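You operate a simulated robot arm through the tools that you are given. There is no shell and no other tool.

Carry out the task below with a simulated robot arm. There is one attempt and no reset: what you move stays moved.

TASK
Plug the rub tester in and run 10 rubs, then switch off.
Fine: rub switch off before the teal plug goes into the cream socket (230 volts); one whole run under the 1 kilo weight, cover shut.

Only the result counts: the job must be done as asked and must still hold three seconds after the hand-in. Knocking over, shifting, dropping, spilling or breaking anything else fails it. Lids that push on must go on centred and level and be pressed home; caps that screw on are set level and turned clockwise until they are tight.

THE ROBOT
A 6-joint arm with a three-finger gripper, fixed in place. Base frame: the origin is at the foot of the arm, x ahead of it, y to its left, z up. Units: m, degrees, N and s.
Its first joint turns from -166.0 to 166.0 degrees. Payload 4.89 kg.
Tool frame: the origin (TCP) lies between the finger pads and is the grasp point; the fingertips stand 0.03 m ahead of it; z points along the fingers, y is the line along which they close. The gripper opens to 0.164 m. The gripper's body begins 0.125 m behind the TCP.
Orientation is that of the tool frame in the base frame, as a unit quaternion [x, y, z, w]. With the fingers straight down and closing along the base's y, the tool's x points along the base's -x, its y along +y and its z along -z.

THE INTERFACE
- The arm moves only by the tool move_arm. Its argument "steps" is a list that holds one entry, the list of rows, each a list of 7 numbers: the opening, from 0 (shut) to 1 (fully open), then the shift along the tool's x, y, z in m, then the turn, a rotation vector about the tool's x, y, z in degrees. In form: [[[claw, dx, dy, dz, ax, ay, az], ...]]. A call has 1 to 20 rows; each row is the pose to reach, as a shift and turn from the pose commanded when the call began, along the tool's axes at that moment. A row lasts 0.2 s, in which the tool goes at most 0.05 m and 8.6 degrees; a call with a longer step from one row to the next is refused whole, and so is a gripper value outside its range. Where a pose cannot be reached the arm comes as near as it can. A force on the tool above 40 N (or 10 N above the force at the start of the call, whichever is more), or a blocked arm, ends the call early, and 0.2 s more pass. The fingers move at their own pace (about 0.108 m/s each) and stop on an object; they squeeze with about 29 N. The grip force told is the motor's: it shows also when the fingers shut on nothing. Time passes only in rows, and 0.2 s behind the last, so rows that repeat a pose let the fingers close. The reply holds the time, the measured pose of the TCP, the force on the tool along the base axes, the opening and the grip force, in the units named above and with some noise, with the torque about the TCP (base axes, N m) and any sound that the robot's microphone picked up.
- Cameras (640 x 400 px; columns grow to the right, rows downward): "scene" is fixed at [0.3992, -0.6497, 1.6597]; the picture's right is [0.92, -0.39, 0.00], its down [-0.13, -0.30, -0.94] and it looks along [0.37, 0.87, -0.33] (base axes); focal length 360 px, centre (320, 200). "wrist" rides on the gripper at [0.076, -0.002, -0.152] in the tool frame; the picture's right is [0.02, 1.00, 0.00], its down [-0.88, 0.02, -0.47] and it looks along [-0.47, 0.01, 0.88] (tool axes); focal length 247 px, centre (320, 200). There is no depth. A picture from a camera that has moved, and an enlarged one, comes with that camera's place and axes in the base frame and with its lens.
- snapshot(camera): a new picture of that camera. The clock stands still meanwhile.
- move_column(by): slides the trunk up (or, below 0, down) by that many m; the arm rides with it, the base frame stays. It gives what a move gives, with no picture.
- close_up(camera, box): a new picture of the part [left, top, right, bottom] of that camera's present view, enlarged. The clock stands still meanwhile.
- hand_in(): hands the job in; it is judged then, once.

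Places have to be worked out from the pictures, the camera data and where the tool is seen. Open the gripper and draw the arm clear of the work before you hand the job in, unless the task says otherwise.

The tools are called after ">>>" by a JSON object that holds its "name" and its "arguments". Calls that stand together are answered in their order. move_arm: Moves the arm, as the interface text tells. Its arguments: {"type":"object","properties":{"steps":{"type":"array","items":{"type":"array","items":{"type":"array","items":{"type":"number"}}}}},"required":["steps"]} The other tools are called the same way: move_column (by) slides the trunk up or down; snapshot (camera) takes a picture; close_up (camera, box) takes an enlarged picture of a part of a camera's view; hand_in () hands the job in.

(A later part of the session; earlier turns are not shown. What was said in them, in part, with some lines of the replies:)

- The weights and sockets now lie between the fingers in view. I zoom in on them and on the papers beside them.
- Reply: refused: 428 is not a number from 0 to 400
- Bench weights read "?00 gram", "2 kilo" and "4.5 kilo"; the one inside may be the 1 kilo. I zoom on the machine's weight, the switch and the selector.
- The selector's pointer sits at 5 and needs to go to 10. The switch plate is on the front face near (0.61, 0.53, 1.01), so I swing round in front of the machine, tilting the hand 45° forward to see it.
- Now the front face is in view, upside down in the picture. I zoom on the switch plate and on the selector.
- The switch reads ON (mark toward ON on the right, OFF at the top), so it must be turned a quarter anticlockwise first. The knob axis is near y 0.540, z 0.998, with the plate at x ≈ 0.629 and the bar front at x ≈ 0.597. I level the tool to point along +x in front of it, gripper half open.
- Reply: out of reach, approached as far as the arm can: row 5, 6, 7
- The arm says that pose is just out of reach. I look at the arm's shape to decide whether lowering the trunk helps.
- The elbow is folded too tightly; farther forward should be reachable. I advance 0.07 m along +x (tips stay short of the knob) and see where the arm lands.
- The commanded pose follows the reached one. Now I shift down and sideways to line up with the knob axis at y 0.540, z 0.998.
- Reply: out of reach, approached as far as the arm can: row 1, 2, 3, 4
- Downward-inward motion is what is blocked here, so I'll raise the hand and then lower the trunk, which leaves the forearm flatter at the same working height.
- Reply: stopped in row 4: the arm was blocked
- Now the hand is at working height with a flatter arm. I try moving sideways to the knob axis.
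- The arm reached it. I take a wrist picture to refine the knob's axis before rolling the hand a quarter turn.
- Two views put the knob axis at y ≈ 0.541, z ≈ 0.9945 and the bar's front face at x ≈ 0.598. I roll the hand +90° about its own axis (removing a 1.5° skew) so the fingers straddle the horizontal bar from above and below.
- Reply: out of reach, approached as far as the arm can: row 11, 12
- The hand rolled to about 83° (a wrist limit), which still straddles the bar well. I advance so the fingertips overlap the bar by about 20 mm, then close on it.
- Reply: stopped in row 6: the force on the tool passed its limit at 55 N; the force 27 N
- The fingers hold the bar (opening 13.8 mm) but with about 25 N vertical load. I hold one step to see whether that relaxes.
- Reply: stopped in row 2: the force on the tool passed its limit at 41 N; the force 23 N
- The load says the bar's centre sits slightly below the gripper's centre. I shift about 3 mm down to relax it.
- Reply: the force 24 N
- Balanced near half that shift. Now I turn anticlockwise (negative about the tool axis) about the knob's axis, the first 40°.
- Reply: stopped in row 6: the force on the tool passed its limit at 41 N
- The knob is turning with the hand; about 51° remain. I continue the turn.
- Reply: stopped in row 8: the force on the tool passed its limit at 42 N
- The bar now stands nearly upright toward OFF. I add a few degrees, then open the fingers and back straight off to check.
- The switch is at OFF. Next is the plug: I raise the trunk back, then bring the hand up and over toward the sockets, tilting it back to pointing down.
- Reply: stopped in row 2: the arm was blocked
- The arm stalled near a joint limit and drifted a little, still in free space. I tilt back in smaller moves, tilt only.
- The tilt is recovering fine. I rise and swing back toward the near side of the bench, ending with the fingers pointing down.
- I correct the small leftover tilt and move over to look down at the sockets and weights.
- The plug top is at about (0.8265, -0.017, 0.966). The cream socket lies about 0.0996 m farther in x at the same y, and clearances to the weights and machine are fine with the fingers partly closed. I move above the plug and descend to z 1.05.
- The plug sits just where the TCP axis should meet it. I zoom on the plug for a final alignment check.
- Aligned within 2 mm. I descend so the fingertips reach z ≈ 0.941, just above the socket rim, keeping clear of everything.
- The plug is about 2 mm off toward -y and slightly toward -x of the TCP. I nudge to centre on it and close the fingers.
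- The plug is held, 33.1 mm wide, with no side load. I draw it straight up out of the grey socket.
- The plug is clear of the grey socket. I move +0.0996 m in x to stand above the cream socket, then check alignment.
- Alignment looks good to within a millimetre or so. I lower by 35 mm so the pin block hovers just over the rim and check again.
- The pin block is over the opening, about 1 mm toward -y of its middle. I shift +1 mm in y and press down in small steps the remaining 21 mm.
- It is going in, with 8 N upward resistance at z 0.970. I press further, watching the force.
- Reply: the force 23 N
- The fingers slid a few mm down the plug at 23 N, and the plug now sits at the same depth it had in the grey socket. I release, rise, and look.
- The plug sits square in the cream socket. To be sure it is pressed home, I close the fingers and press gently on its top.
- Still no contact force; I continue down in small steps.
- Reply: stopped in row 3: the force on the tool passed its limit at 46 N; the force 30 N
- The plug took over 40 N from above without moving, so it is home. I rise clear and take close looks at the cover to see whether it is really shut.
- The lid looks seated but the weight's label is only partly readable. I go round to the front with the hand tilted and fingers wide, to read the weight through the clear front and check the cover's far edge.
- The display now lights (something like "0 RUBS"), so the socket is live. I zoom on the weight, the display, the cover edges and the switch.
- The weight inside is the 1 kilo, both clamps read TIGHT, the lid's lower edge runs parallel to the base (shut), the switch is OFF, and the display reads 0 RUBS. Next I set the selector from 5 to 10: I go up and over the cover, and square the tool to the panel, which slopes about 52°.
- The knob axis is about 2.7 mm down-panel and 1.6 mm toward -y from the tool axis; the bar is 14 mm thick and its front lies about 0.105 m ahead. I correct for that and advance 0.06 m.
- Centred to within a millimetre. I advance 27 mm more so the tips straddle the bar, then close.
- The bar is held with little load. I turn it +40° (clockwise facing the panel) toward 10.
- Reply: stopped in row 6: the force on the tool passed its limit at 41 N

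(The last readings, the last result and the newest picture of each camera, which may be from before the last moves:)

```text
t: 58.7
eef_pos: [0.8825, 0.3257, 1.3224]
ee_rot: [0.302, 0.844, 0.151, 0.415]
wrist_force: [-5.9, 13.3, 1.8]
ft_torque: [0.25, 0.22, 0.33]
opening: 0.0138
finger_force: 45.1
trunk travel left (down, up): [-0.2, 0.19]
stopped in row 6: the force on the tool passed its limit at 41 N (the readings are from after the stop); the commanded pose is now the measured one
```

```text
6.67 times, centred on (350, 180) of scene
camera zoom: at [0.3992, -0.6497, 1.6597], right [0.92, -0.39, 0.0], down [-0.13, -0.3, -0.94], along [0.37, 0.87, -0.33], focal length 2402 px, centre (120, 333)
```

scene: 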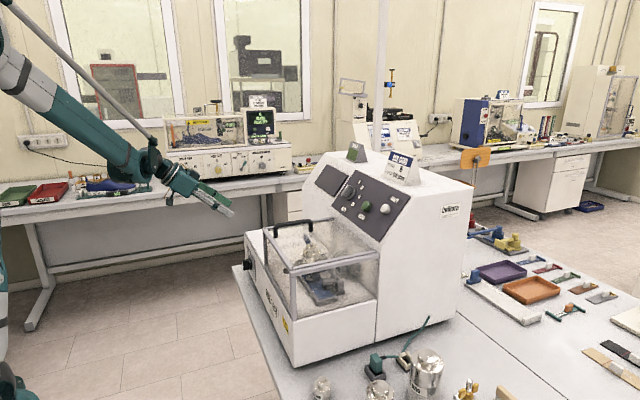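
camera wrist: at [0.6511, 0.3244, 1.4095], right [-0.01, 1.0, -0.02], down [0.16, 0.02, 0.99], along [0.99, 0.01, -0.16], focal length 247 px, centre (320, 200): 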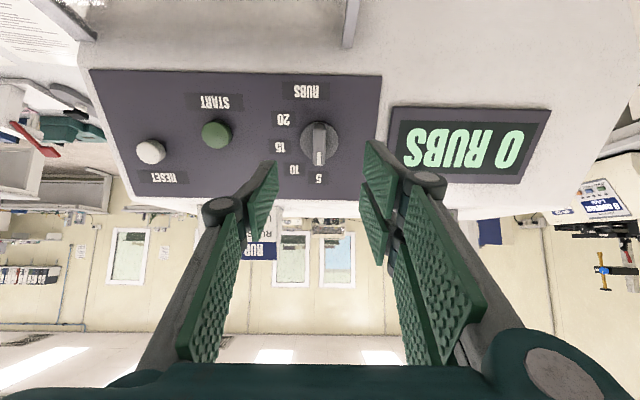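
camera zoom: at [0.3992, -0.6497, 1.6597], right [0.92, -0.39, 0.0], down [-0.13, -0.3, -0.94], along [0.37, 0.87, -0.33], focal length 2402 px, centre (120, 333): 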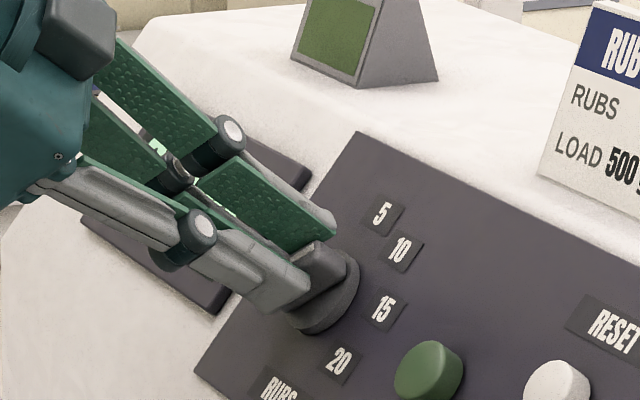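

The hand has turned 39°. I open the fingers, back straight off the panel, and look where the pointer settled.

>>> {"name": "move_arm", "arguments": {"steps": [[[0.2, 0, 0, 0, 0, 0, 0], [0.35, 0, 0, 0, 0, 0, 0], [0.4, 0, 0, -0.03, 0, 0, 0], [0.4, 0, 0, -0.06, 0, 0, 0], [0.4, 0, 0, -0.09, 0, 0, 0]]]}}

>>> {"name": "close_up", "arguments": {"camera": "scene", "box": [310, 150, 430, 225]}}

>>> {"name": "snapshot", "arguments": {"camera": "wrist"}}

```text
t: 59.9
eef_pos: [0.8127, 0.3234, 1.3764]
ee_rot: [0.302, 0.845, 0.151, 0.415]
wrist_force: [0.5, -0.6, -0.2]
ft_torque: [-0.01, 0.03, -0.02]
opening: 0.0656
finger_force: 0.0
trunk travel left (down, up): [-0.2, 0.19]
```

```text
5.33 times, centred on (370, 188) of scene
camera zoom: at [0.3992, -0.6497, 1.6597], right [0.92, -0.39, 0.0], down [-0.13, -0.3, -0.94], along [0.37, 0.87, -0.33], focal length 1921 px, centre (53, 267)
```

zoom: 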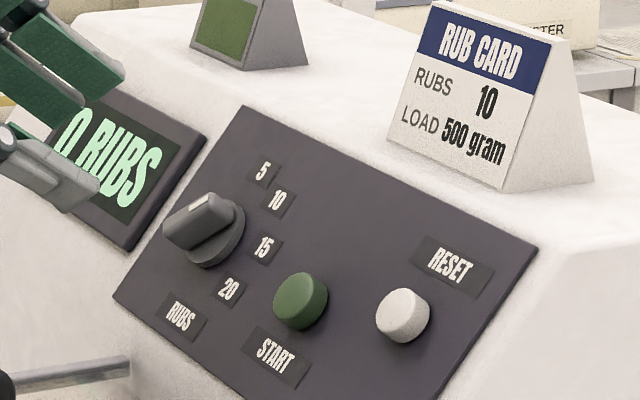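

```text
taken
camera wrist: at [0.6559, 0.3707, 1.4231], right [0.38, 0.78, 0.49], down [0.05, -0.55, 0.84], along [0.93, -0.29, -0.24], focal length 247 px, centre (320, 200)
```

wrist: 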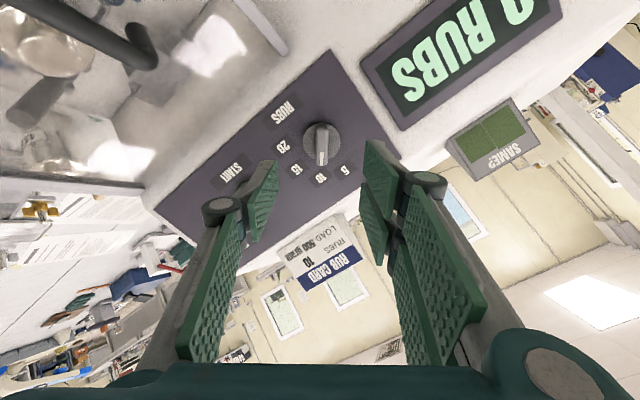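

The pointer appears to aim at 10. I confirm with a zoom.

>>> {"name": "close_up", "arguments": {"camera": "wrist", "box": [265, 95, 375, 205]}}

```text
3.64 times, centred on (320, 150) of wrist
camera zoom: at [0.6559, 0.3707, 1.4231], right [0.38, 0.78, 0.49], down [0.05, -0.55, 0.84], along [0.93, -0.29, -0.24], focal length 898 px, centre (320, 382)
```

zoom: 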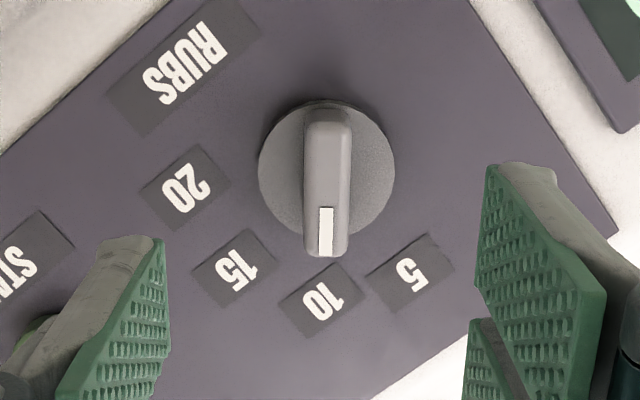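

Pointer exactly at 10. Now to the power switch: I unroll the hand, back away over the cover and come round in front of the switch.

>>> {"name": "move_arm", "arguments": {"steps": [[[0.4, 0, 0, -0.01, 0, 0, -8], [0.4, 0, 0, -0.02, 0, 0, -16], [0.4, 0, 0, -0.03, 0, 0, -24], [0.4, 0, 0, -0.04, 0, 0, -32], [0.4, 0, 0, -0.05, 0, 0, -39.4], [0.4, 0, 0, -0.05, 0, 0, -39.4]]]}}

>>> {"name": "move_arm", "arguments": {"steps": [[[0.4, 0.0314, 0.0271, -0.0189, 0, 0, 0], [0.4, 0.0628, 0.0543, -0.0378, 0, 0, 0], [0.4, 0.0942, 0.0814, -0.0567, 0, 0, 0], [0.4, 0.1256, 0.1085, -0.0757, 0, 0, 0], [0.4, 0.1569, 0.1356, -0.0946, 0, 0, 0], [0.4, 0.1883, 0.1628, -0.1135, 0, 0, 0], [0.4, 0.2197, 0.1899, -0.1324, 0, 0, 0], [0.4, 0.2511, 0.217, -0.1513, 0, 0, 0], [0.4, 0.2511, 0.217, -0.1513, 0, 0, 0]]]}}

>>> {"name": "move_column", "arguments": {"by": -0.2}}

```text
t: 61.3
eef_pos: [0.7712, 0.3246, 1.4092]
ee_rot: [0.0, 0.898, 0.002, 0.441]
wrist_force: [-0.1, -0.5, -0.1]
ft_torque: [0.0, -0.01, -0.01]
opening: 0.0656
finger_force: 0.1
trunk travel left (down, up): [-0.2, 0.19]
```

```text
t: 63.3
eef_pos: [0.4976, 0.5428, 1.3024]
ee_rot: [0.0, 0.897, 0.002, 0.441]
wrist_force: [0.3, 0.1, 0.0]
ft_torque: [-0.05, -0.07, -0.04]
opening: 0.0657
finger_force: 0.2
trunk travel left (down, up): [-0.2, 0.19]
```

```text
t: 65.5
eef_pos: [0.4978, 0.5418, 1.1022]
ee_rot: [0.0, 0.897, 0.002, 0.442]
wrist_force: [0.0, 0.8, -0.7]
ft_torque: [-0.01, -0.02, 0.04]
opening: 0.0655
finger_force: 0.1
trunk travel left (down, up): [0.0, 0.39]
```

Now I level the tool in front of the switch again.

>>> {"name": "move_arm", "arguments": {"steps": [[[0.4, 0.013, 0, 0.018, 0, -7.5, 0], [0.4, 0.026, -0.001, 0.036, 0, -15, 0], [0.4, 0.039, -0.001, 0.054, 0, -22.5, 0], [0.4, 0.052, -0.002, 0.072, 0, -30, 0], [0.4, 0.0651, -0.002, 0.0904, 0, -37.5, 0], [0.4, 0.0651, -0.002, 0.0904, 0, -37.5, 0]]]}}

>>> {"name": "close_up", "arguments": {"camera": "wrist", "box": [240, 90, 400, 210]}}

```text
t: 66.9
eef_pos: [0.5313, 0.5402, 0.9968]
ee_rot: [0.001, 0.707, 0.0, 0.707]
wrist_force: [-0.4, -1.1, 1.0]
ft_torque: [-0.01, 0.09, 0.12]
opening: 0.0653
finger_force: 0.1
trunk travel left (down, up): [0.0, 0.39]
```

```text
3.33 times, centred on (320, 150) of wrist
camera zoom: at [0.3795, 0.5389, 0.9196], right [0.0, 1.0, -0.02], down [-0.47, 0.01, 0.88], along [0.88, 0.01, 0.47], focal length 823 px, centre (320, 367)
```

zoom: 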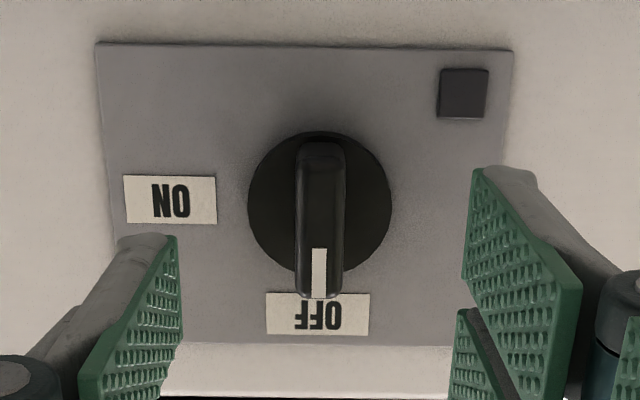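

Well aligned: the knob axis is 2.5 mm below the tool axis. I advance with a -5° roll (to gain turning range), and close on the upright bar.

>>> {"name": "move_arm", "arguments": {"steps": [[[0.4, 0.0025, -0.0005, 0.02, 0, 0, -3], [0.4, 0.0025, -0.0005, 0.045, 0, 0, -5], [0.4, 0.0025, -0.0005, 0.047, 0, 0, -5], [0.2, 0.0025, -0.0005, 0.047, 0, 0, -5], [0.06, 0.0025, -0.0005, 0.047, 0, 0, -5], [0.06, 0.0025, -0.0005, 0.047, 0, 0, -5]]]}}

>>> {"name": "close_up", "arguments": {"camera": "wrist", "box": [240, 90, 400, 210]}}

```text
t: 68.3
eef_pos: [0.5774, 0.5401, 0.9928]
ee_rot: [-0.03, 0.707, -0.029, 0.706]
wrist_force: [1.0, -1.1, -1.0]
ft_torque: [1.46, -0.18, 0.03]
opening: 0.016
finger_force: 45.5
trunk travel left (down, up): [0.0, 0.39]
```

```text
3.33 times, centred on (320, 150) of wrist
camera zoom: at [0.4261, 0.5323, 0.9181], right [0.0, 0.99, -0.1], down [-0.47, 0.09, 0.88], along [0.88, 0.05, 0.47], focal length 823 px, centre (320, 367)
```

zoom: 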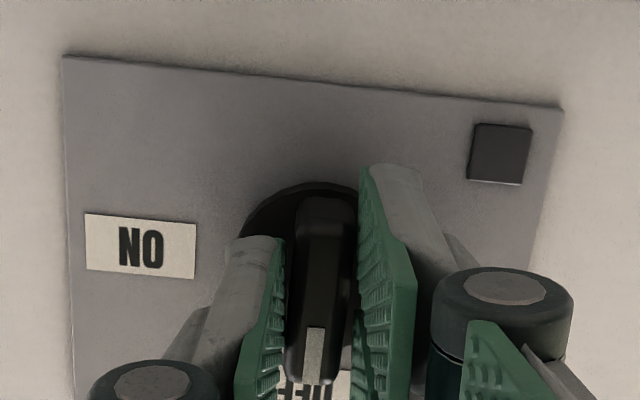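

The bar is held with negligible load. I turn clockwise toward ON, 88° in small steps.

>>> {"name": "move_arm", "arguments": {"steps": [[[0.06, 0, 0, 0, 0, 0, 8], [0.06, 0, 0, 0, 0, 0, 16], [0.06, 0, 0, 0, 0, 0, 24], [0.06, 0, 0, 0, 0, 0, 32], [0.06, 0, 0, 0, 0, 0, 40], [0.06, 0, 0, 0, 0, 0, 48], [0.06, 0, 0, 0, 0, 0, 56], [0.06, 0, 0, 0, 0, 0, 64], [0.06, 0, 0, 0, 0, 0, 72], [0.06, 0, 0, 0, 0, 0, 80], [0.06, 0, 0, 0, 0, 0, 87]]]}}

>>> {"name": "close_up", "arguments": {"camera": "wrist", "box": [240, 90, 400, 210]}}

```text
t: 69.8
eef_pos: [0.5772, 0.5408, 0.9939]
ee_rot: [0.262, 0.656, 0.264, 0.656]
wrist_force: [9.1, 2.3, 7.6]
ft_torque: [-0.07, 0.58, 0.84]
opening: 0.014
finger_force: 45.6
trunk travel left (down, up): [0.0, 0.39]
stopped in row 7: the force on the tool passed its limit at 42 N (the readings are from after the stop); the commanded pose is now the measured one
```

```text
3.33 times, centred on (320, 150) of wrist
camera zoom: at [0.4262, 0.5925, 0.9379], right [0.0, 0.74, 0.67], down [-0.47, -0.6, 0.65], along [0.88, -0.32, 0.35], focal length 823 px, centre (320, 367)
```

zoom: 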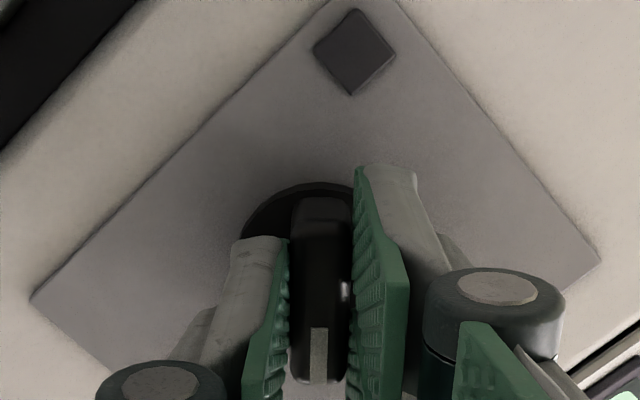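

Halfway (44°). The force relaxed after the stop, so I continue the turn.

>>> {"name": "move_arm", "arguments": {"steps": [[[0.06, 0, 0, 0, 0, 0, 7], [0.06, 0, 0, 0, 0, 0, 14], [0.06, 0, 0, 0, 0, 0, 21], [0.06, 0, 0, 0, 0, 0, 28], [0.06, 0, 0, 0, 0, 0, 35], [0.06, 0, 0, 0, 0, 0, 39]]]}}

>>> {"name": "close_up", "arguments": {"camera": "wrist", "box": [240, 90, 400, 210]}}

```text
t: 71.2
eef_pos: [0.5761, 0.5423, 0.995]
ee_rot: [0.465, 0.533, 0.468, 0.53]
wrist_force: [12.6, 12.3, 32.4]
ft_torque: [-0.11, -0.73, 1.03]
opening: 0.0142
finger_force: 44.8
trunk travel left (down, up): [0.0, 0.39]
```

```text
3.33 times, centred on (320, 150) of wrist
camera zoom: at [0.4261, 0.6169, 0.9838], right [0.0, 0.15, 0.99], down [-0.47, -0.87, 0.13], along [0.88, -0.47, 0.07], focal length 823 px, centre (320, 367)
```

zoom: 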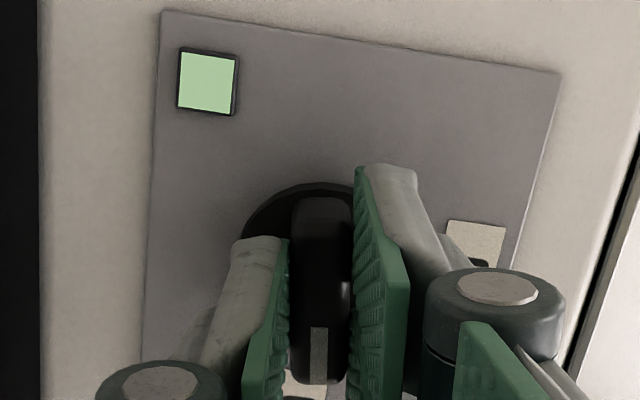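

The lamp has lit green: the switch is ON. I release and back straight off.

>>> {"name": "move_arm", "arguments": {"steps": [[[0.25, 0, 0, 0, 0, 0, 0], [0.4, 0, 0, 0, 0, 0, 0], [0.4, 0, 0, -0.025, 0, 0, 0], [0.4, 0, 0, -0.05, 0, 0, 0]]]}}

>>> {"name": "snapshot", "arguments": {"camera": "wrist"}}

>>> {"name": "close_up", "arguments": {"camera": "scene", "box": [300, 150, 430, 231]}}

```text
t: 72.2
eef_pos: [0.5386, 0.5398, 0.9905]
ee_rot: [0.47, 0.529, 0.462, 0.534]
wrist_force: [0.0, -0.5, -1.2]
ft_torque: [-0.02, -0.03, 0.0]
opening: 0.0659
finger_force: 0.0
trunk travel left (down, up): [0.0, 0.39]
```

```text
taken
camera wrist: at [0.3879, 0.6182, 0.979], right [0.0, 0.15, 0.99], down [-0.48, -0.86, 0.13], along [0.88, -0.48, 0.07], focal length 247 px, centre (320, 200)
```

wrist: 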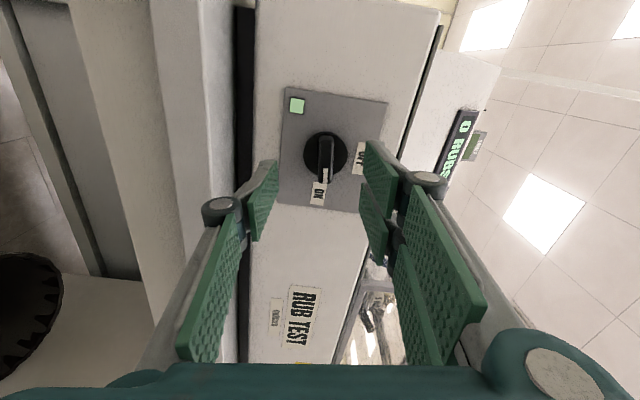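

```text
4.92 times, centred on (365, 190) of scene
camera zoom: at [0.3992, -0.6497, 1.6597], right [0.92, -0.39, 0.0], down [-0.13, -0.3, -0.94], along [0.37, 0.87, -0.33], focal length 1773 px, centre (98, 247)
```

zoom: 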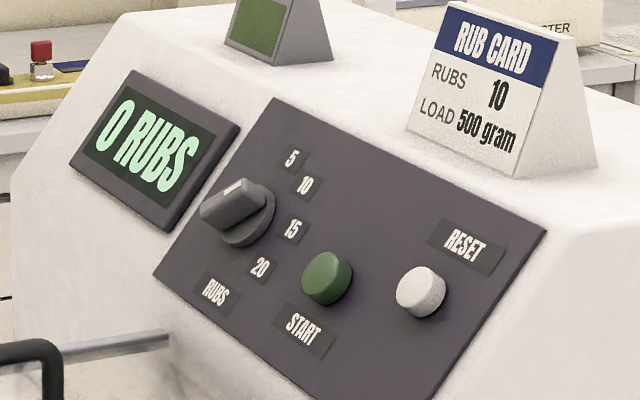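

Switch ON, 0 RUBS shown. I unroll the hand, tilt it back up, raise the trunk, and go to the START button.

>>> {"name": "move_arm", "arguments": {"steps": [[[0.4, 0, 0, 0, 0, 0, -7.5], [0.4, 0, 0, 0, 0, 0, -15], [0.4, 0, 0, 0, 0, 0, -22.5], [0.4, 0, 0, 0, 0, 0, -30], [0.4, 0, 0, 0, 0, 0, -37.5], [0.4, 0, 0, 0, 0, 0, -45], [0.4, 0, 0, 0, 0, 0, -52.5], [0.4, 0, 0, 0, 0, 0, -60], [0.4, 0, 0, 0, 0, 0, -67.5], [0.4, 0, 0, 0, 0, 0, -75], [0.4, 0, 0, 0, 0, 0, -82.8], [0.4, 0, 0, 0, 0, 0, -82.8]]]}}

>>> {"name": "move_arm", "arguments": {"steps": [[[0.3, -0.021, 0, -0.008, 0, 7.5, 0], [0.2, -0.042, 0, -0.015, 0, 15, 0], [0.1, -0.063, 0, -0.022, 0, 22.5, 0], [0, -0.084, 0, -0.029, 0, 30, 0], [0, -0.105, 0, -0.034, 0, 37.5, 0], [0, -0.105, 0, -0.034, 0, 37.5, 0]]]}}

>>> {"name": "move_column", "arguments": {"by": 0.2}}

```text
t: 74.8
eef_pos: [0.5335, 0.5423, 0.9914]
ee_rot: [0.001, 0.707, -0.003, 0.707]
wrist_force: [0.7, -0.3, 0.4]
ft_torque: [-0.01, 0.03, 0.02]
opening: 0.066
finger_force: 0.1
trunk travel left (down, up): [0.0, 0.39]
```

```text
t: 75.4
eef_pos: [0.5777, 0.6304, 0.9957]
ee_rot: [0.015, 0.792, -0.012, 0.61]
wrist_force: [-2.1, -0.9, 1.0]
ft_torque: [0.04, 0.1, 0.09]
opening: 0.0165
finger_force: 0.0
trunk travel left (down, up): [0.0, 0.39]
stopped in row 3: the arm was blocked; the commanded pose is now the measured one
```

```text
t: 77.6
eef_pos: [0.5768, 0.6312, 1.1957]
ee_rot: [0.014, 0.791, -0.012, 0.611]
wrist_force: [0.1, -0.5, 0.2]
ft_torque: [0.02, 0.01, 0.04]
opening: 0.0164
finger_force: 0.0
trunk travel left (down, up): [-0.2, 0.19]
```

The arm swung sideways near its wrist limit again and stopped; the trunk is now back up and the hand is clear at z 1.196. I tilt in place, then check the switch was not disturbed.

>>> {"name": "move_arm", "arguments": {"steps": [[[0, 0, 0, 0, 0, 6, 0], [0, 0, 0, 0, 0, 12, 0], [0, 0, 0, 0, 0, 18, 0], [0, 0, 0, 0, 0, 23, 0], [0, 0, 0, 0, 0, 23, 0]]]}}

>>> {"name": "snapshot", "arguments": {"camera": "wrist"}}

>>> {"name": "close_up", "arguments": {"camera": "scene", "box": [230, 210, 330, 275]}}

```text
t: 78.8
eef_pos: [0.5696, 0.631, 1.1997]
ee_rot: [0.012, 0.898, -0.007, 0.44]
wrist_force: [-0.2, -0.3, -0.1]
ft_torque: [0.04, -0.03, 0.03]
opening: 0.0
finger_force: 28.8
trunk travel left (down, up): [-0.2, 0.19]
```

```text
taken
camera wrist: at [0.4038, 0.6342, 1.2319], right [0.01, 1.0, -0.02], down [0.17, 0.02, 0.99], along [0.99, -0.02, -0.16], focal length 247 px, centre (320, 200)
```

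wrist: 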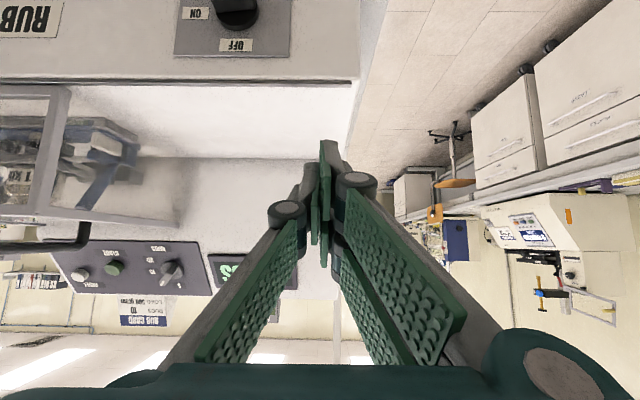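

```text
6.15 times, centred on (280, 242) of scene
camera zoom: at [0.3992, -0.6497, 1.6597], right [0.92, -0.39, 0.0], down [-0.13, -0.3, -0.94], along [0.37, 0.87, -0.33], focal length 2217 px, centre (566, -62)
```

zoom: 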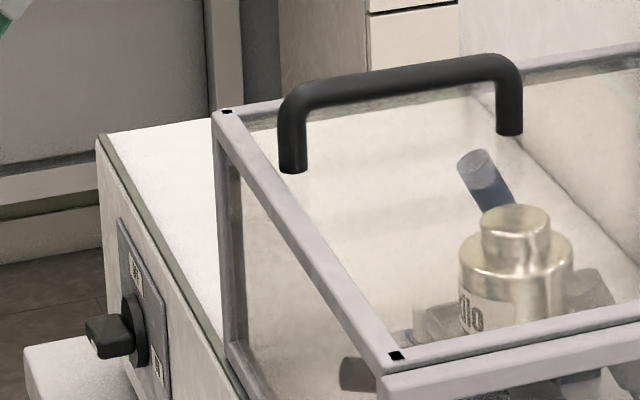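

The switch still stands at ON from the scene view. I go up, over the cover, and to a stand-off square to the START button, fingers shut.

>>> {"name": "close_up", "arguments": {"camera": "wrist", "box": [170, 0, 300, 70]}}

>>> {"name": "move_arm", "arguments": {"steps": [[[0, -0.0256, -0.0104, -0.0322, -0.25, 0, -0.19], [0, -0.0512, -0.0207, -0.0644, -0.5, 0, -0.39], [0, -0.0768, -0.0311, -0.0966, -0.76, 0, -0.58], [0, -0.1024, -0.0414, -0.1288, -1.01, 0, -0.78], [0, -0.128, -0.0518, -0.161, -1.26, 0, -0.97], [0, -0.1467, -0.0867, -0.1386, -1.26, 0, -0.97], [0, -0.1654, -0.1216, -0.1162, -1.26, 0, -0.97], [0, -0.1842, -0.1564, -0.0939, -1.26, 0, -0.97], [0, -0.2029, -0.1913, -0.0715, -1.26, 0, -0.97], [0, -0.2216, -0.2262, -0.0491, -1.26, 0, -0.97], [0, -0.2403, -0.2611, -0.0267, -1.26, 0, -0.97], [0, -0.2591, -0.2959, -0.0044, -1.26, 0, -0.97], [0, -0.2778, -0.3308, 0.018, -1.26, 0, -0.97], [0, -0.2965, -0.3657, 0.0404, -1.26, 0, -0.97], [0, -0.2943, -0.3819, 0.0746, -1.26, 0, -0.97], [0, -0.2922, -0.3982, 0.1087, -1.26, 0, -0.97], [0, -0.29, -0.4144, 0.1429, -1.26, 0, -0.97], [0, -0.29, -0.4144, 0.1429, -1.26, 0, -0.97]]]}}

>>> {"name": "snapshot", "arguments": {"camera": "wrist"}}

>>> {"name": "close_up", "arguments": {"camera": "scene", "box": [310, 150, 430, 225]}}

```text
4.92 times, centred on (235, 35) of wrist
camera zoom: at [0.4038, 0.6342, 1.2319], right [0.01, 1.0, -0.02], down [0.17, 0.02, 0.99], along [0.99, -0.02, -0.16], focal length 1216 px, centre (738, 1012)
```

zoom: 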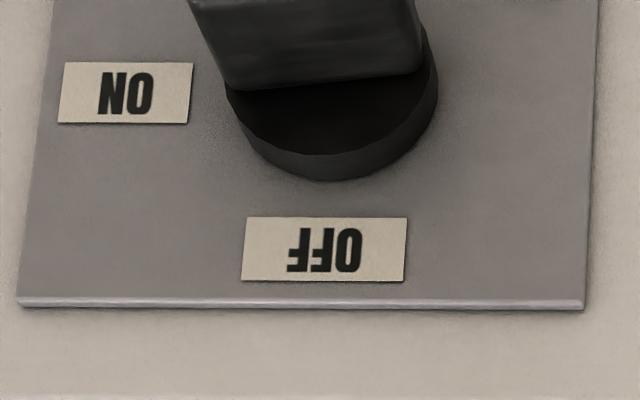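

```text
t: 82.6
eef_pos: [0.8494, 0.2096, 1.3405]
ee_rot: [0.0, 0.897, -0.001, 0.441]
wrist_force: [0.0, 0.6, -0.6]
ft_torque: [-0.01, 0.02, -0.03]
opening: 0.0
finger_force: 29.7
trunk travel left (down, up): [-0.2, 0.19]
```

```text
taken
camera wrist: at [0.6819, 0.2079, 1.3732], right [-0.01, 1.0, -0.02], down [0.16, 0.02, 0.99], along [0.99, 0.01, -0.16], focal length 247 px, centre (320, 200)
```

wrist: 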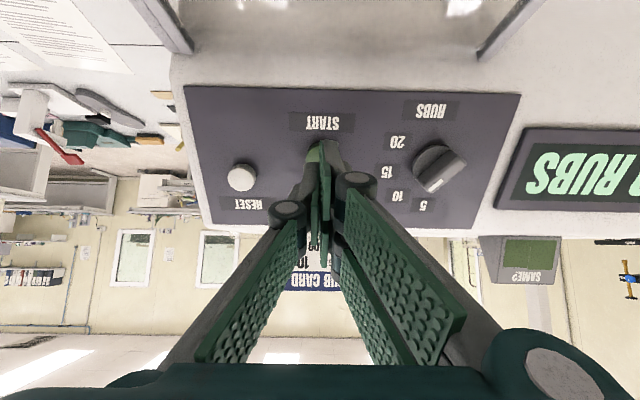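

```text
5.33 times, centred on (370, 188) of scene
camera zoom: at [0.3992, -0.6497, 1.6597], right [0.92, -0.39, 0.0], down [-0.13, -0.3, -0.94], along [0.37, 0.87, -0.33], focal length 1921 px, centre (53, 267)
```

zoom: 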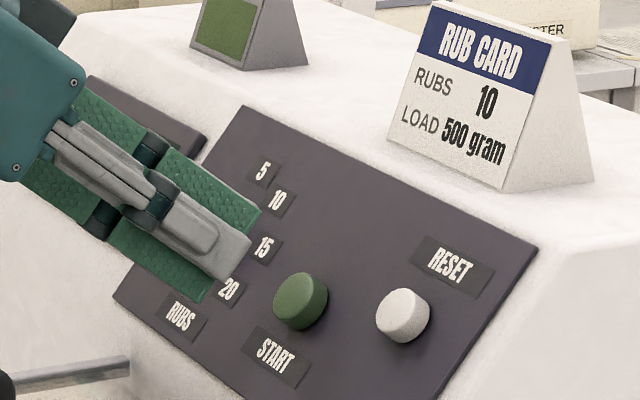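

The closed fingertips line up with START. I zoom in to check before pressing.

>>> {"name": "close_up", "arguments": {"camera": "wrist", "box": [260, 100, 380, 190]}}

```text
4.44 times, centred on (320, 145) of wrist
camera zoom: at [0.6819, 0.2079, 1.3732], right [-0.01, 1.0, -0.02], down [0.16, 0.02, 0.99], along [0.99, 0.01, -0.16], focal length 1098 px, centre (320, 444)
```

zoom: 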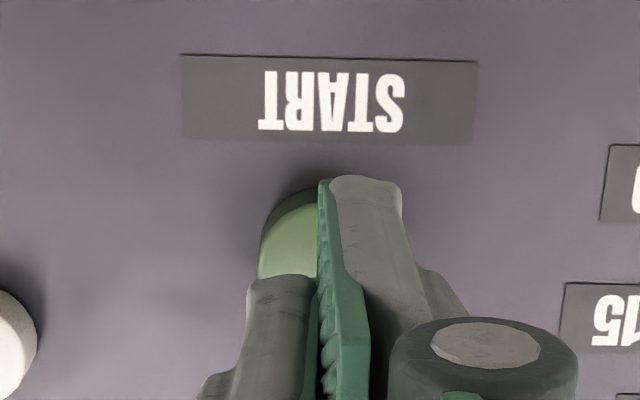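

Aligned. I advance 46 mm to near contact first and read the force.

>>> {"name": "move_arm", "arguments": {"steps": [[[0, 0, 0.001, 0.025, 0, 0, 0], [0, 0, 0.001, 0.044, 0, 0, 0], [0, 0, 0.001, 0.046, 0, 0, 0]]]}}

>>> {"name": "close_up", "arguments": {"camera": "scene", "box": [310, 150, 430, 225]}}

```text
t: 83.4
eef_pos: [0.8861, 0.209, 1.3122]
ee_rot: [0.001, 0.898, -0.002, 0.441]
wrist_force: [0.6, 1.0, 0.6]
ft_torque: [-0.02, 0.01, -0.08]
opening: 0.0001
finger_force: 29.8
trunk travel left (down, up): [-0.2, 0.19]
```

```text
5.33 times, centred on (370, 188) of scene
camera zoom: at [0.3992, -0.6497, 1.6597], right [0.92, -0.39, 0.0], down [-0.13, -0.3, -0.94], along [0.37, 0.87, -0.33], focal length 1921 px, centre (53, 267)
```

zoom: 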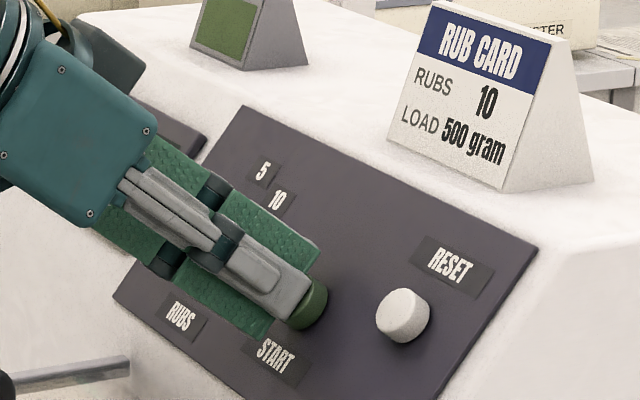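

The tip is at the button face. Now I press in 2 mm steps.

>>> {"name": "move_arm", "arguments": {"steps": [[[0, 0, 0, 0.003, 0, 0, 0], [0, 0, 0, 0.006, 0, 0, 0], [0, 0, 0, 0.008, 0, 0, 0]]]}}

>>> {"name": "snapshot", "arguments": {"camera": "scene"}}

```text
t: 84.2
eef_pos: [0.8896, 0.209, 1.3087]
ee_rot: [0.0, 0.898, -0.001, 0.441]
wrist_force: [-6.0, 0.7, 4.9]
ft_torque: [0.0, -0.02, 0.03]
opening: 0.006
finger_force: 45.1
trunk travel left (down, up): [-0.2, 0.19]
heard: click
```

```text
taken
```

scene: 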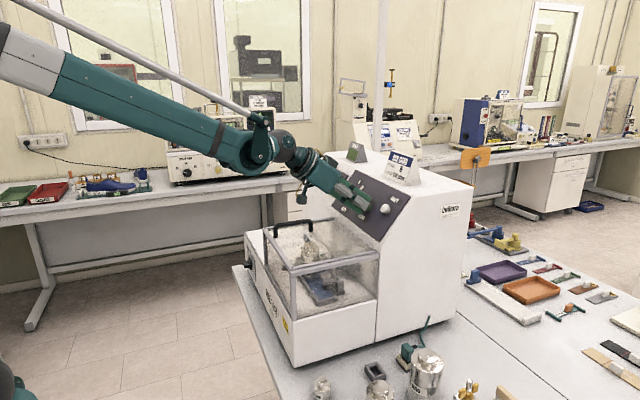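

A click was heard. I draw back off the button and look at the display.

>>> {"name": "move_arm", "arguments": {"steps": [[[0, 0, 0, -0.02, 0, 0, 0], [0, 0, 0, -0.05, 0, 0, 0], [0.2, 0, 0.04, -0.07, 0, 0, 0]]]}}

>>> {"name": "snapshot", "arguments": {"camera": "wrist"}}

>>> {"name": "close_up", "arguments": {"camera": "scene", "box": [230, 150, 430, 275]}}

```text
t: 85.0
eef_pos: [0.8367, 0.247, 1.3507]
ee_rot: [0.001, 0.898, -0.001, 0.44]
wrist_force: [-0.8, -1.0, 0.8]
ft_torque: [0.18, 0.03, 0.17]
opening: 0.0327
finger_force: 0.1
trunk travel left (down, up): [-0.2, 0.19]
```

```text
taken
camera wrist: at [0.6706, 0.2456, 1.3844], right [-0.01, 1.0, -0.02], down [0.16, 0.02, 0.99], along [0.99, 0.01, -0.16], focal length 247 px, centre (320, 200)
```

wrist: 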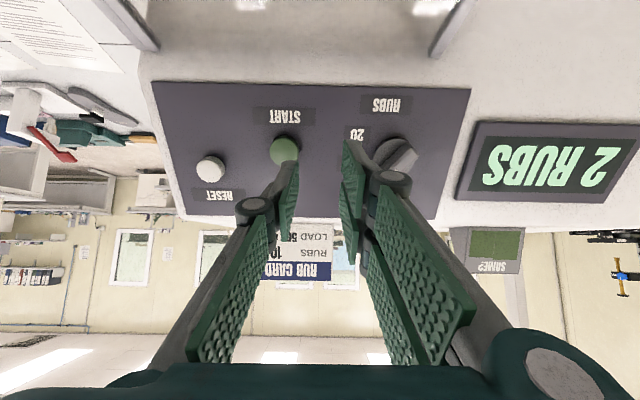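

```text
3.20 times, centred on (330, 212) of scene
camera zoom: at [0.3992, -0.6497, 1.6597], right [0.92, -0.39, 0.0], down [-0.13, -0.3, -0.94], along [0.37, 0.87, -0.33], focal length 1153 px, centre (288, 160)
```

zoom: 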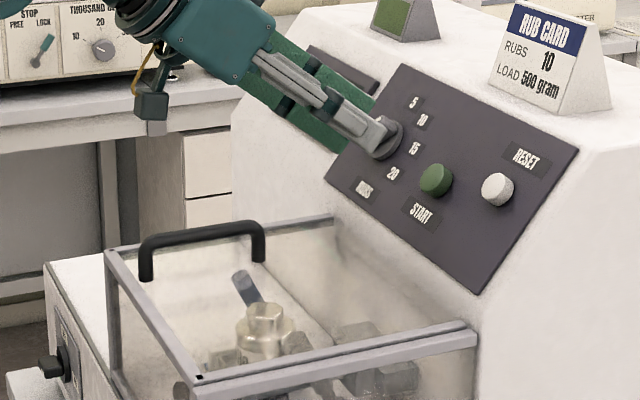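

It is running: the display reads 2 RUBS. I hold still and let the run continue.

>>> {"name": "move_arm", "arguments": {"steps": [[[0.2, 0, 0, -0.01, 0, 0, 0], [0.2, 0, 0, -0.01, 0, 0, 0], [0.2, 0, 0, -0.01, 0, 0, 0], [0.2, 0, 0, -0.01, 0, 0, 0], [0.2, 0, 0, -0.01, 0, 0, 0], [0.2, 0, 0, -0.01, 0, 0, 0], [0.2, 0, 0, -0.01, 0, 0, 0], [0.2, 0, 0, -0.01, 0, 0, 0], [0.2, 0, 0, -0.01, 0, 0, 0], [0.2, 0, 0, -0.01, 0, 0, 0]]]}}

>>> {"name": "close_up", "arguments": {"camera": "wrist", "box": [430, 100, 640, 230]}}

```text
t: 87.2
eef_pos: [0.8289, 0.248, 1.3565]
ee_rot: [0.0, 0.898, -0.001, 0.441]
wrist_force: [-0.6, -0.6, 0.0]
ft_torque: [-0.01, 0.0, 0.03]
opening: 0.0329
finger_force: 0.1
trunk travel left (down, up): [-0.2, 0.19]
```

```text
3.05 times, centred on (535, 165) of wrist
camera zoom: at [0.6627, 0.2472, 1.3902], right [-0.01, 1.0, -0.02], down [0.16, 0.02, 0.99], along [0.99, 0.01, -0.16], focal length 753 px, centre (-335, 307)
```

zoom: 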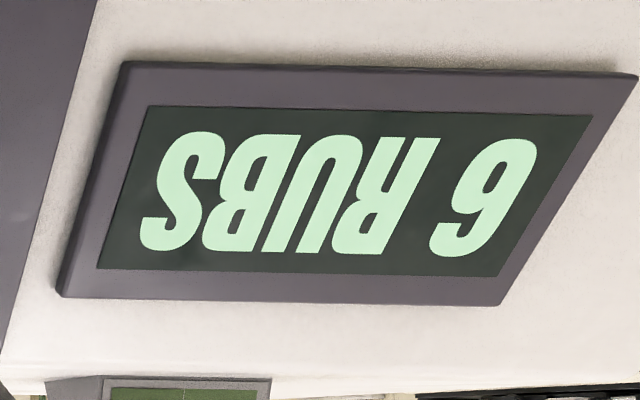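

The count is at 6 (picture is upside down). I keep holding until it reaches 10 and stops.

>>> {"name": "move_arm", "arguments": {"steps": [[[0.2, 0, 0, 0, 0, 0, 0], [0.2, 0, 0, 0, 0, 0, 0], [0.2, 0, 0, 0, 0, 0, 0], [0.2, 0, 0, 0, 0, 0, 0], [0.2, 0, 0, 0, 0, 0, 0], [0.2, 0, 0, 0, 0, 0, 0], [0.2, 0, 0, 0, 0, 0, 0], [0.2, 0, 0, 0, 0, 0, 0], [0.2, 0, 0, 0, 0, 0, 0], [0.2, 0, 0, 0, 0, 0, 0], [0.2, 0, 0, 0, 0, 0, 0], [0.2, 0, 0, 0, 0, 0, 0], [0.2, 0, 0, 0, 0, 0, 0], [0.2, 0, 0, 0, 0, 0, 0], [0.2, 0, 0, 0, 0, 0, 0]]]}}

>>> {"name": "close_up", "arguments": {"camera": "wrist", "box": [430, 100, 640, 230]}}

>>> {"name": "snapshot", "arguments": {"camera": "wrist"}}

```text
t: 90.4
eef_pos: [0.8289, 0.2476, 1.3566]
ee_rot: [0.0, 0.897, -0.001, 0.441]
wrist_force: [0.4, 0.5, 0.4]
ft_torque: [0.02, -0.03, 0.01]
opening: 0.0325
finger_force: 0.0
trunk travel left (down, up): [-0.2, 0.19]
```

```text
3.05 times, centred on (535, 165) of wrist
camera zoom: at [0.6627, 0.2472, 1.3902], right [-0.01, 1.0, -0.02], down [0.16, 0.02, 0.99], along [0.99, 0.01, -0.16], focal length 753 px, centre (-335, 307)
```

zoom: 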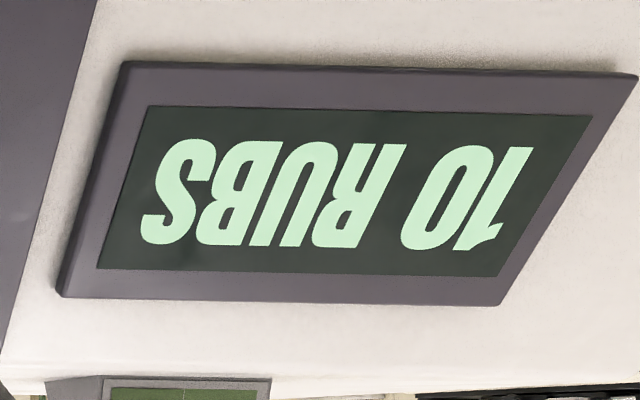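

```text
taken
camera wrist: at [0.6627, 0.2472, 1.3902], right [-0.01, 1.0, -0.02], down [0.16, 0.02, 0.99], along [0.99, 0.01, -0.16], focal length 247 px, centre (320, 200)
```

wrist: 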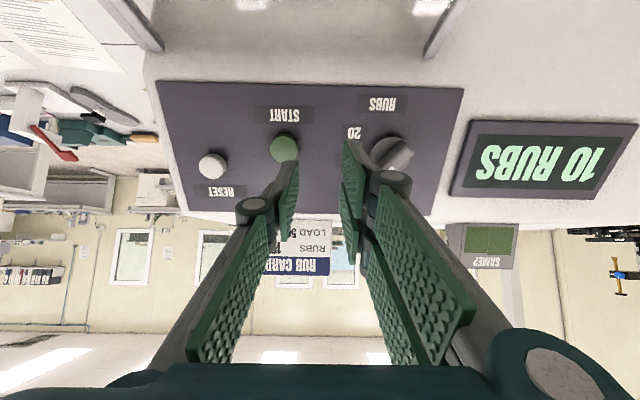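

The display shows 10 RUBS. I now go back round to the front to switch off, along the same path as before.

>>> {"name": "move_arm", "arguments": {"steps": [[[0.4, -0.004, 0.011, -0.039, 0, 0, 0], [0.4, -0.0081, 0.022, -0.077, 0, 0, 0], [0.4, 0.02, 0.0524, -0.0939, 0, 0, 0], [0.4, 0.0481, 0.0827, -0.1108, 0, 0, 0], [0.4, 0.0763, 0.1131, -0.1278, 0, 0, 0], [0.4, 0.1044, 0.1434, -0.1447, 0, 0, 0], [0.4, 0.1325, 0.1738, -0.1616, 0, 0, 0], [0.4, 0.1606, 0.2041, -0.1785, 0, 0, 0], [0.4, 0.1888, 0.2345, -0.1955, 0, 0, 0], [0.4, 0.2169, 0.2648, -0.2124, 0, 0, 0], [0.4, 0.245, 0.2952, -0.2293, 0, 0, 0], [0.4, 0.245, 0.2952, -0.2293, 0, 0, 0]]]}}

>>> {"name": "close_up", "arguments": {"camera": "scene", "box": [230, 150, 430, 275]}}

>>> {"name": "move_column", "arguments": {"by": -0.2}}

```text
t: 93.0
eef_pos: [0.4947, 0.546, 1.3029]
ee_rot: [0.0, 0.898, -0.001, 0.441]
wrist_force: [0.3, 0.6, 0.4]
ft_torque: [-0.06, 0.0, -0.06]
opening: 0.0658
finger_force: 0.0
trunk travel left (down, up): [-0.2, 0.19]
```

```text
3.20 times, centred on (330, 212) of scene
camera zoom: at [0.3992, -0.6497, 1.6597], right [0.92, -0.39, 0.0], down [-0.13, -0.3, -0.94], along [0.37, 0.87, -0.33], focal length 1153 px, centre (288, 160)
```

zoom: 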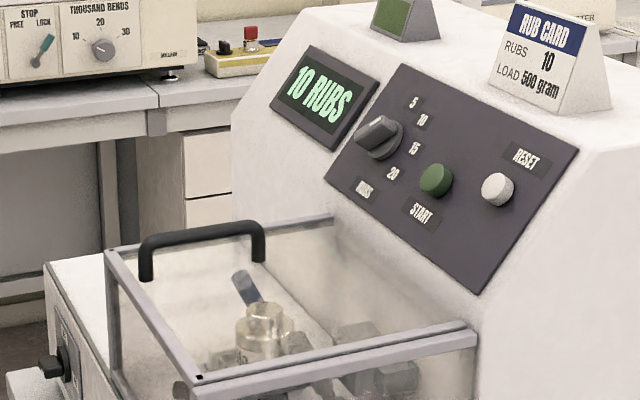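

```text
t: 95.1
eef_pos: [0.496, 0.5451, 1.1038]
ee_rot: [0.0, 0.898, -0.001, 0.441]
wrist_force: [0.2, 0.0, 0.7]
ft_torque: [0.0, -0.03, -0.04]
opening: 0.0654
finger_force: 0.0
trunk travel left (down, up): [0.0, 0.39]
```

The count stays at 10, so the run is complete. I level the tool in front of the switch and then roll it 82° to straddle the horizontal bar.

>>> {"name": "move_arm", "arguments": {"steps": [[[0.4, 0.013, -0.001, 0.019, 0, -7.5, 0], [0.4, 0.026, -0.002, 0.037, 0, -15, 0], [0.4, 0.039, -0.003, 0.056, 0, -22.5, 0], [0.4, 0.052, -0.004, 0.075, 0, -30, 0], [0.4, 0.0655, -0.005, 0.0935, 0, -37.6, 0], [0.4, 0.0655, -0.005, 0.0935, 0, -37.6, 0]]]}}

>>> {"name": "close_up", "arguments": {"camera": "wrist", "box": [240, 90, 400, 210]}}

```text
t: 96.5
eef_pos: [0.5289, 0.5393, 0.9935]
ee_rot: [0.0, 0.707, -0.001, 0.707]
wrist_force: [-0.7, -0.3, -0.1]
ft_torque: [0.0, 0.07, 0.15]
opening: 0.0655
finger_force: 0.1
trunk travel left (down, up): [0.0, 0.39]
```

```text
3.33 times, centred on (320, 150) of wrist
camera zoom: at [0.3779, 0.5376, 0.9184], right [0.0, 1.0, -0.02], down [-0.47, 0.02, 0.88], along [0.88, 0.01, 0.47], focal length 823 px, centre (320, 367)
```

zoom: 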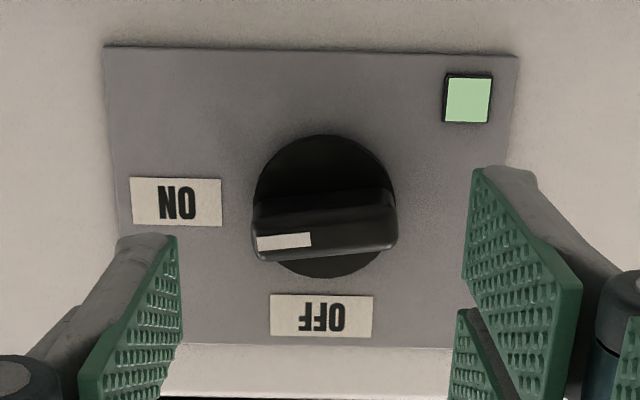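

The lamp is still green and the knob is at ON. I roll the hand 82°.

>>> {"name": "move_arm", "arguments": {"steps": [[[0.4, 0.0009, 0.0009, 0, 0, 0, 8.2], [0.4, 0.0009, 0.0009, 0, 0, 0, 16.4], [0.4, 0.0009, 0.0009, 0, 0, 0, 24.6], [0.4, 0.0009, 0.0009, 0, 0, 0, 32.8], [0.4, 0.0009, 0.0009, 0, 0, 0, 41], [0.4, 0.0009, 0.0009, 0, 0, 0, 49.2], [0.4, 0.0009, 0.0009, 0, 0, 0, 57.4], [0.4, 0.0009, 0.0009, 0, 0, 0, 65.6], [0.4, 0.0009, 0.0009, 0, 0, 0, 73.8], [0.4, 0.0009, 0.0009, 0, 0, 0, 82], [0.4, 0.0009, 0.0009, 0, 0, 0, 82]]]}}

>>> {"name": "close_up", "arguments": {"camera": "wrist", "box": [240, 90, 400, 210]}}

```text
t: 98.9
eef_pos: [0.5294, 0.5401, 0.9927]
ee_rot: [0.465, 0.534, 0.463, 0.534]
wrist_force: [-0.4, -0.6, 0.4]
ft_torque: [0.01, 0.0, -0.01]
opening: 0.0655
finger_force: 0.0
trunk travel left (down, up): [0.0, 0.39]
```

```text
3.33 times, centred on (320, 150) of wrist
camera zoom: at [0.3791, 0.6163, 0.9812], right [0.0, 0.16, 0.99], down [-0.47, -0.87, 0.14], along [0.88, -0.47, 0.07], focal length 823 px, centre (320, 367)
```

zoom: 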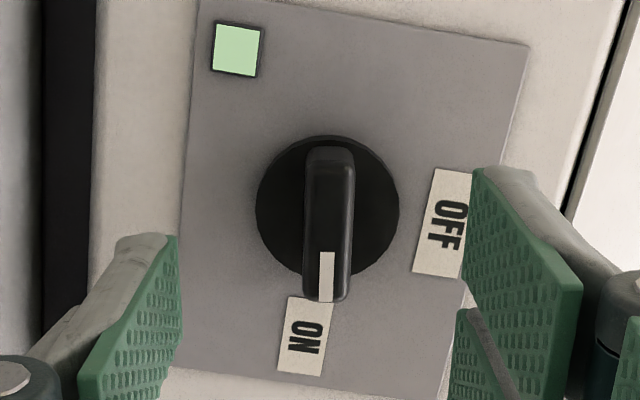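

Bar and pads are nearly parallel; the knob is about 2 mm above the tool axis. I correct, advance 47 mm and close.

>>> {"name": "move_arm", "arguments": {"steps": [[[0.4, 0, 0.0018, 0.022, 0, 0, 0], [0.4, 0, 0.0018, 0.046, 0, 0, 0], [0.4, 0, 0.0018, 0.047, 0, 0, 0], [0.2, 0, 0.0018, 0.047, 0, 0, 0], [0.06, 0, 0.0018, 0.047, 0, 0, 0], [0.06, 0, 0.0018, 0.047, 0, 0, 0]]]}}

```text
t: 100.3
eef_pos: [0.576, 0.5415, 0.9953]
ee_rot: [0.464, 0.535, 0.463, 0.534]
wrist_force: [2.3, 5.2, 6.2]
ft_torque: [0.03, -0.18, 0.09]
opening: 0.0138
finger_force: 45.7
trunk travel left (down, up): [0.0, 0.39]
```

The bar is gripped cleanly. I turn anticlockwise toward OFF.

>>> {"name": "move_arm", "arguments": {"steps": [[[0.06, 0, 0, 0, 0, 0, -8], [0.06, 0, 0, 0, 0, 0, -16], [0.06, 0, 0, 0, 0, 0, -24], [0.06, 0, 0, 0, 0, 0, -32], [0.06, 0, 0, 0, 0, 0, -40], [0.06, 0, 0, 0, 0, 0, -48], [0.06, 0, 0, 0, 0, 0, -56], [0.06, 0, 0, 0, 0, 0, -64], [0.06, 0, 0, 0, 0, 0, -72], [0.06, 0, 0, 0, 0, 0, -80], [0.06, 0, 0, 0, 0, 0, -86]]]}}

>>> {"name": "close_up", "arguments": {"camera": "wrist", "box": [240, 90, 400, 210]}}

```text
t: 102.7
eef_pos: [0.5769, 0.5414, 0.9946]
ee_rot: [-0.025, 0.708, -0.027, 0.706]
wrist_force: [-20.5, -18.4, -28.4]
ft_torque: [1.58, 1.07, -0.41]
opening: 0.0162
finger_force: 44.9
trunk travel left (down, up): [0.0, 0.39]
```

```text
3.33 times, centred on (320, 150) of wrist
camera zoom: at [0.4251, 0.5337, 0.9191], right [0.0, 1.0, -0.09], down [-0.47, 0.08, 0.88], along [0.88, 0.04, 0.47], focal length 823 px, centre (320, 367)
```

zoom: 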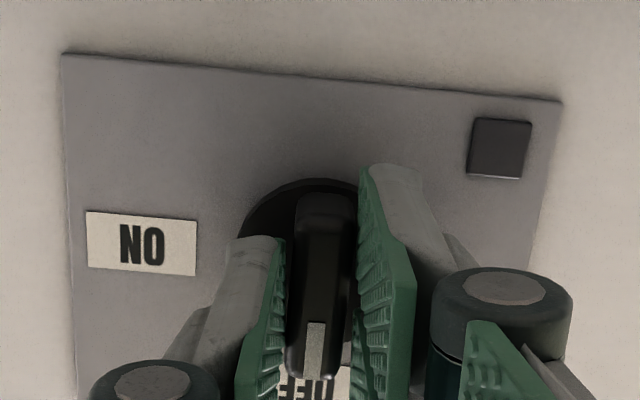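

The lamp is dark and the pointer stands at OFF. I open the fingers and back straight away.

>>> {"name": "move_arm", "arguments": {"steps": [[[0.25, 0, 0, 0, 0, 0, 0], [0.4, 0, 0, 0, 0, 0, 0], [0.5, 0, 0, -0.025, 0, 0, 0], [0.5, 0, 0, -0.05, 0, 0, 0], [0.5, 0, 0, -0.05, 0, 0, 0]]]}}

>>> {"name": "close_up", "arguments": {"camera": "wrist", "box": [240, 90, 400, 210]}}

>>> {"name": "close_up", "arguments": {"camera": "scene", "box": [230, 150, 430, 275]}}

>>> {"name": "snapshot", "arguments": {"camera": "scene"}}

```text
t: 103.9
eef_pos: [0.5369, 0.5414, 0.9915]
ee_rot: [-0.021, 0.707, -0.03, 0.706]
wrist_force: [-0.3, -0.7, 0.2]
ft_torque: [0.01, -0.03, 0.02]
opening: 0.0822
finger_force: 0.1
trunk travel left (down, up): [0.0, 0.39]
```

```text
3.33 times, centred on (320, 150) of wrist
camera zoom: at [0.386, 0.5372, 0.9155], right [0.02, 1.0, -0.09], down [-0.47, 0.09, 0.88], along [0.88, 0.03, 0.47], focal length 823 px, centre (320, 367)
```

zoom: 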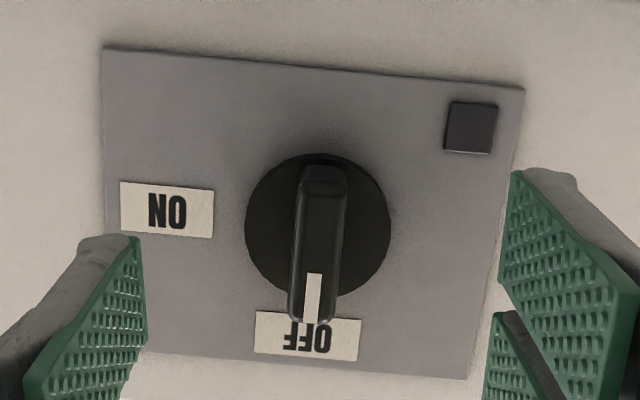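

```text
3.20 times, centred on (330, 212) of scene
camera zoom: at [0.3992, -0.6497, 1.6597], right [0.92, -0.39, 0.0], down [-0.13, -0.3, -0.94], along [0.37, 0.87, -0.33], focal length 1153 px, centre (288, 160)
```

zoom: 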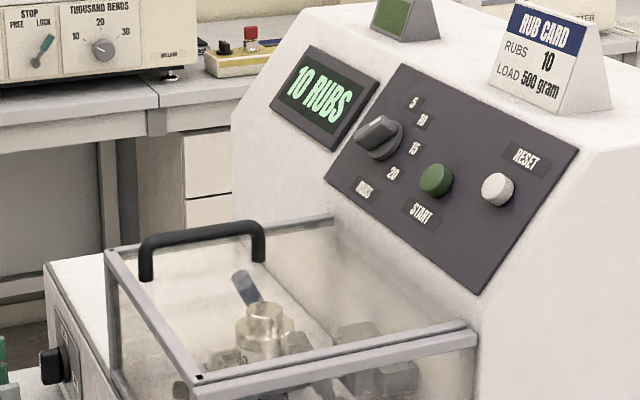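

```text
taken
```

scene: 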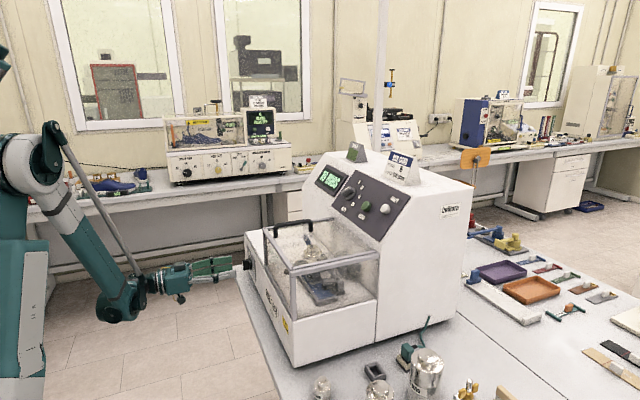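

The switch is OFF, the lamp is dark, and the count is 10. I raise the trunk to lift the open hand straight up and clear of the switch, then check the plug and cover one last time.

>>> {"name": "move_column", "arguments": {"by": 0.2}}

>>> {"name": "close_up", "arguments": {"camera": "scene", "box": [300, 325, 460, 400]}}

>>> {"name": "close_up", "arguments": {"camera": "scene", "box": [225, 205, 395, 310]}}

```text
t: 106.1
eef_pos: [0.5341, 0.5415, 1.1917]
ee_rot: [-0.021, 0.707, -0.029, 0.706]
wrist_force: [0.1, -0.5, 0.6]
ft_torque: [0.01, -0.02, 0.01]
opening: 0.0819
finger_force: 0.0
trunk travel left (down, up): [-0.2, 0.19]
```

```text
4.00 times, centred on (380, 362) of scene
camera zoom: at [0.3992, -0.6497, 1.6597], right [0.92, -0.39, 0.0], down [-0.13, -0.3, -0.94], along [0.37, 0.87, -0.33], focal length 1441 px, centre (80, -450)
```

zoom: 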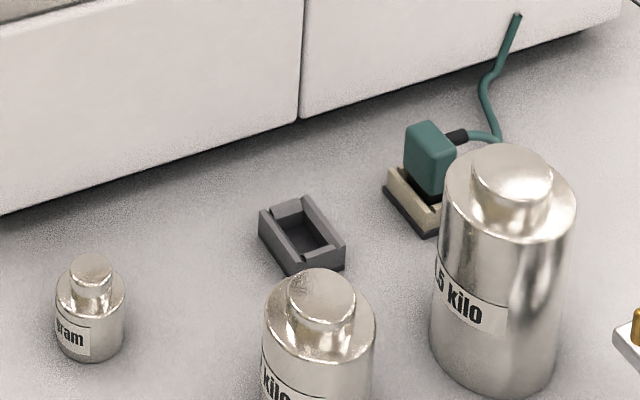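

```text
3.76 times, centred on (310, 258) of scene
camera zoom: at [0.3992, -0.6497, 1.6597], right [0.92, -0.39, 0.0], down [-0.13, -0.3, -0.94], along [0.37, 0.87, -0.33], focal length 1356 px, centre (358, -16)
```

zoom: 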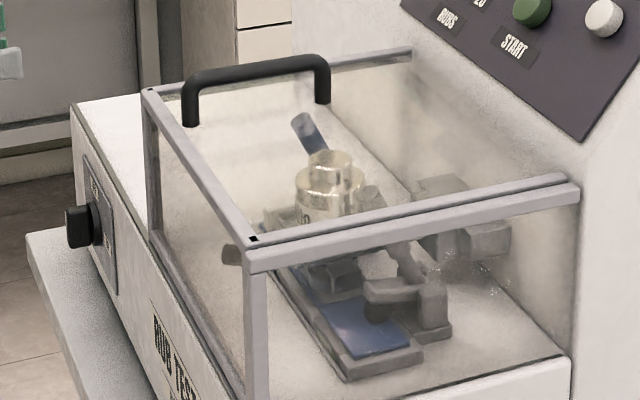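

The plug is seated in the cream socket and the weights stand where they were. The cover is shut, the 1 kilo weight is in place, the switch is OFF, and 10 rubs were run. The gripper is open and clear, so I hand the job in.

>>> {"name": "hand_in", "arguments": {}}

```text
The job is handed in.
```

I plugged in the rub tester, ran one 10-rub cycle under the 1 kilo weight with the cover shut, switched it off, and handed the job in. I haven't been told how it was judged.

- **Switch and plug:** The rub switch was at ON to begin with, so I turned it OFF first. I then moved the teal plug from the grey socket to the cream one and pressed it until it would go no further; the display lit up.
- **Weight:** The 1 kilo weight was already in the tester, so I left it there. The rub card on the machine says 500 gram; I followed your instruction instead.
- **Run:** I turned the rub selector from 5 to 10, switched on, and pressed START once. The display counted up to 10 RUBS and stopped there.
- **End state:** The switch is OFF with its lamp dark, and the plug is still in the cream socket. The other weights are where they were, and the gripper is open and clear of the work.

The arm swung sideways near a joint limit twice, once close to the switch. It touched nothing that I could see, and the switch stayed where I had set it.
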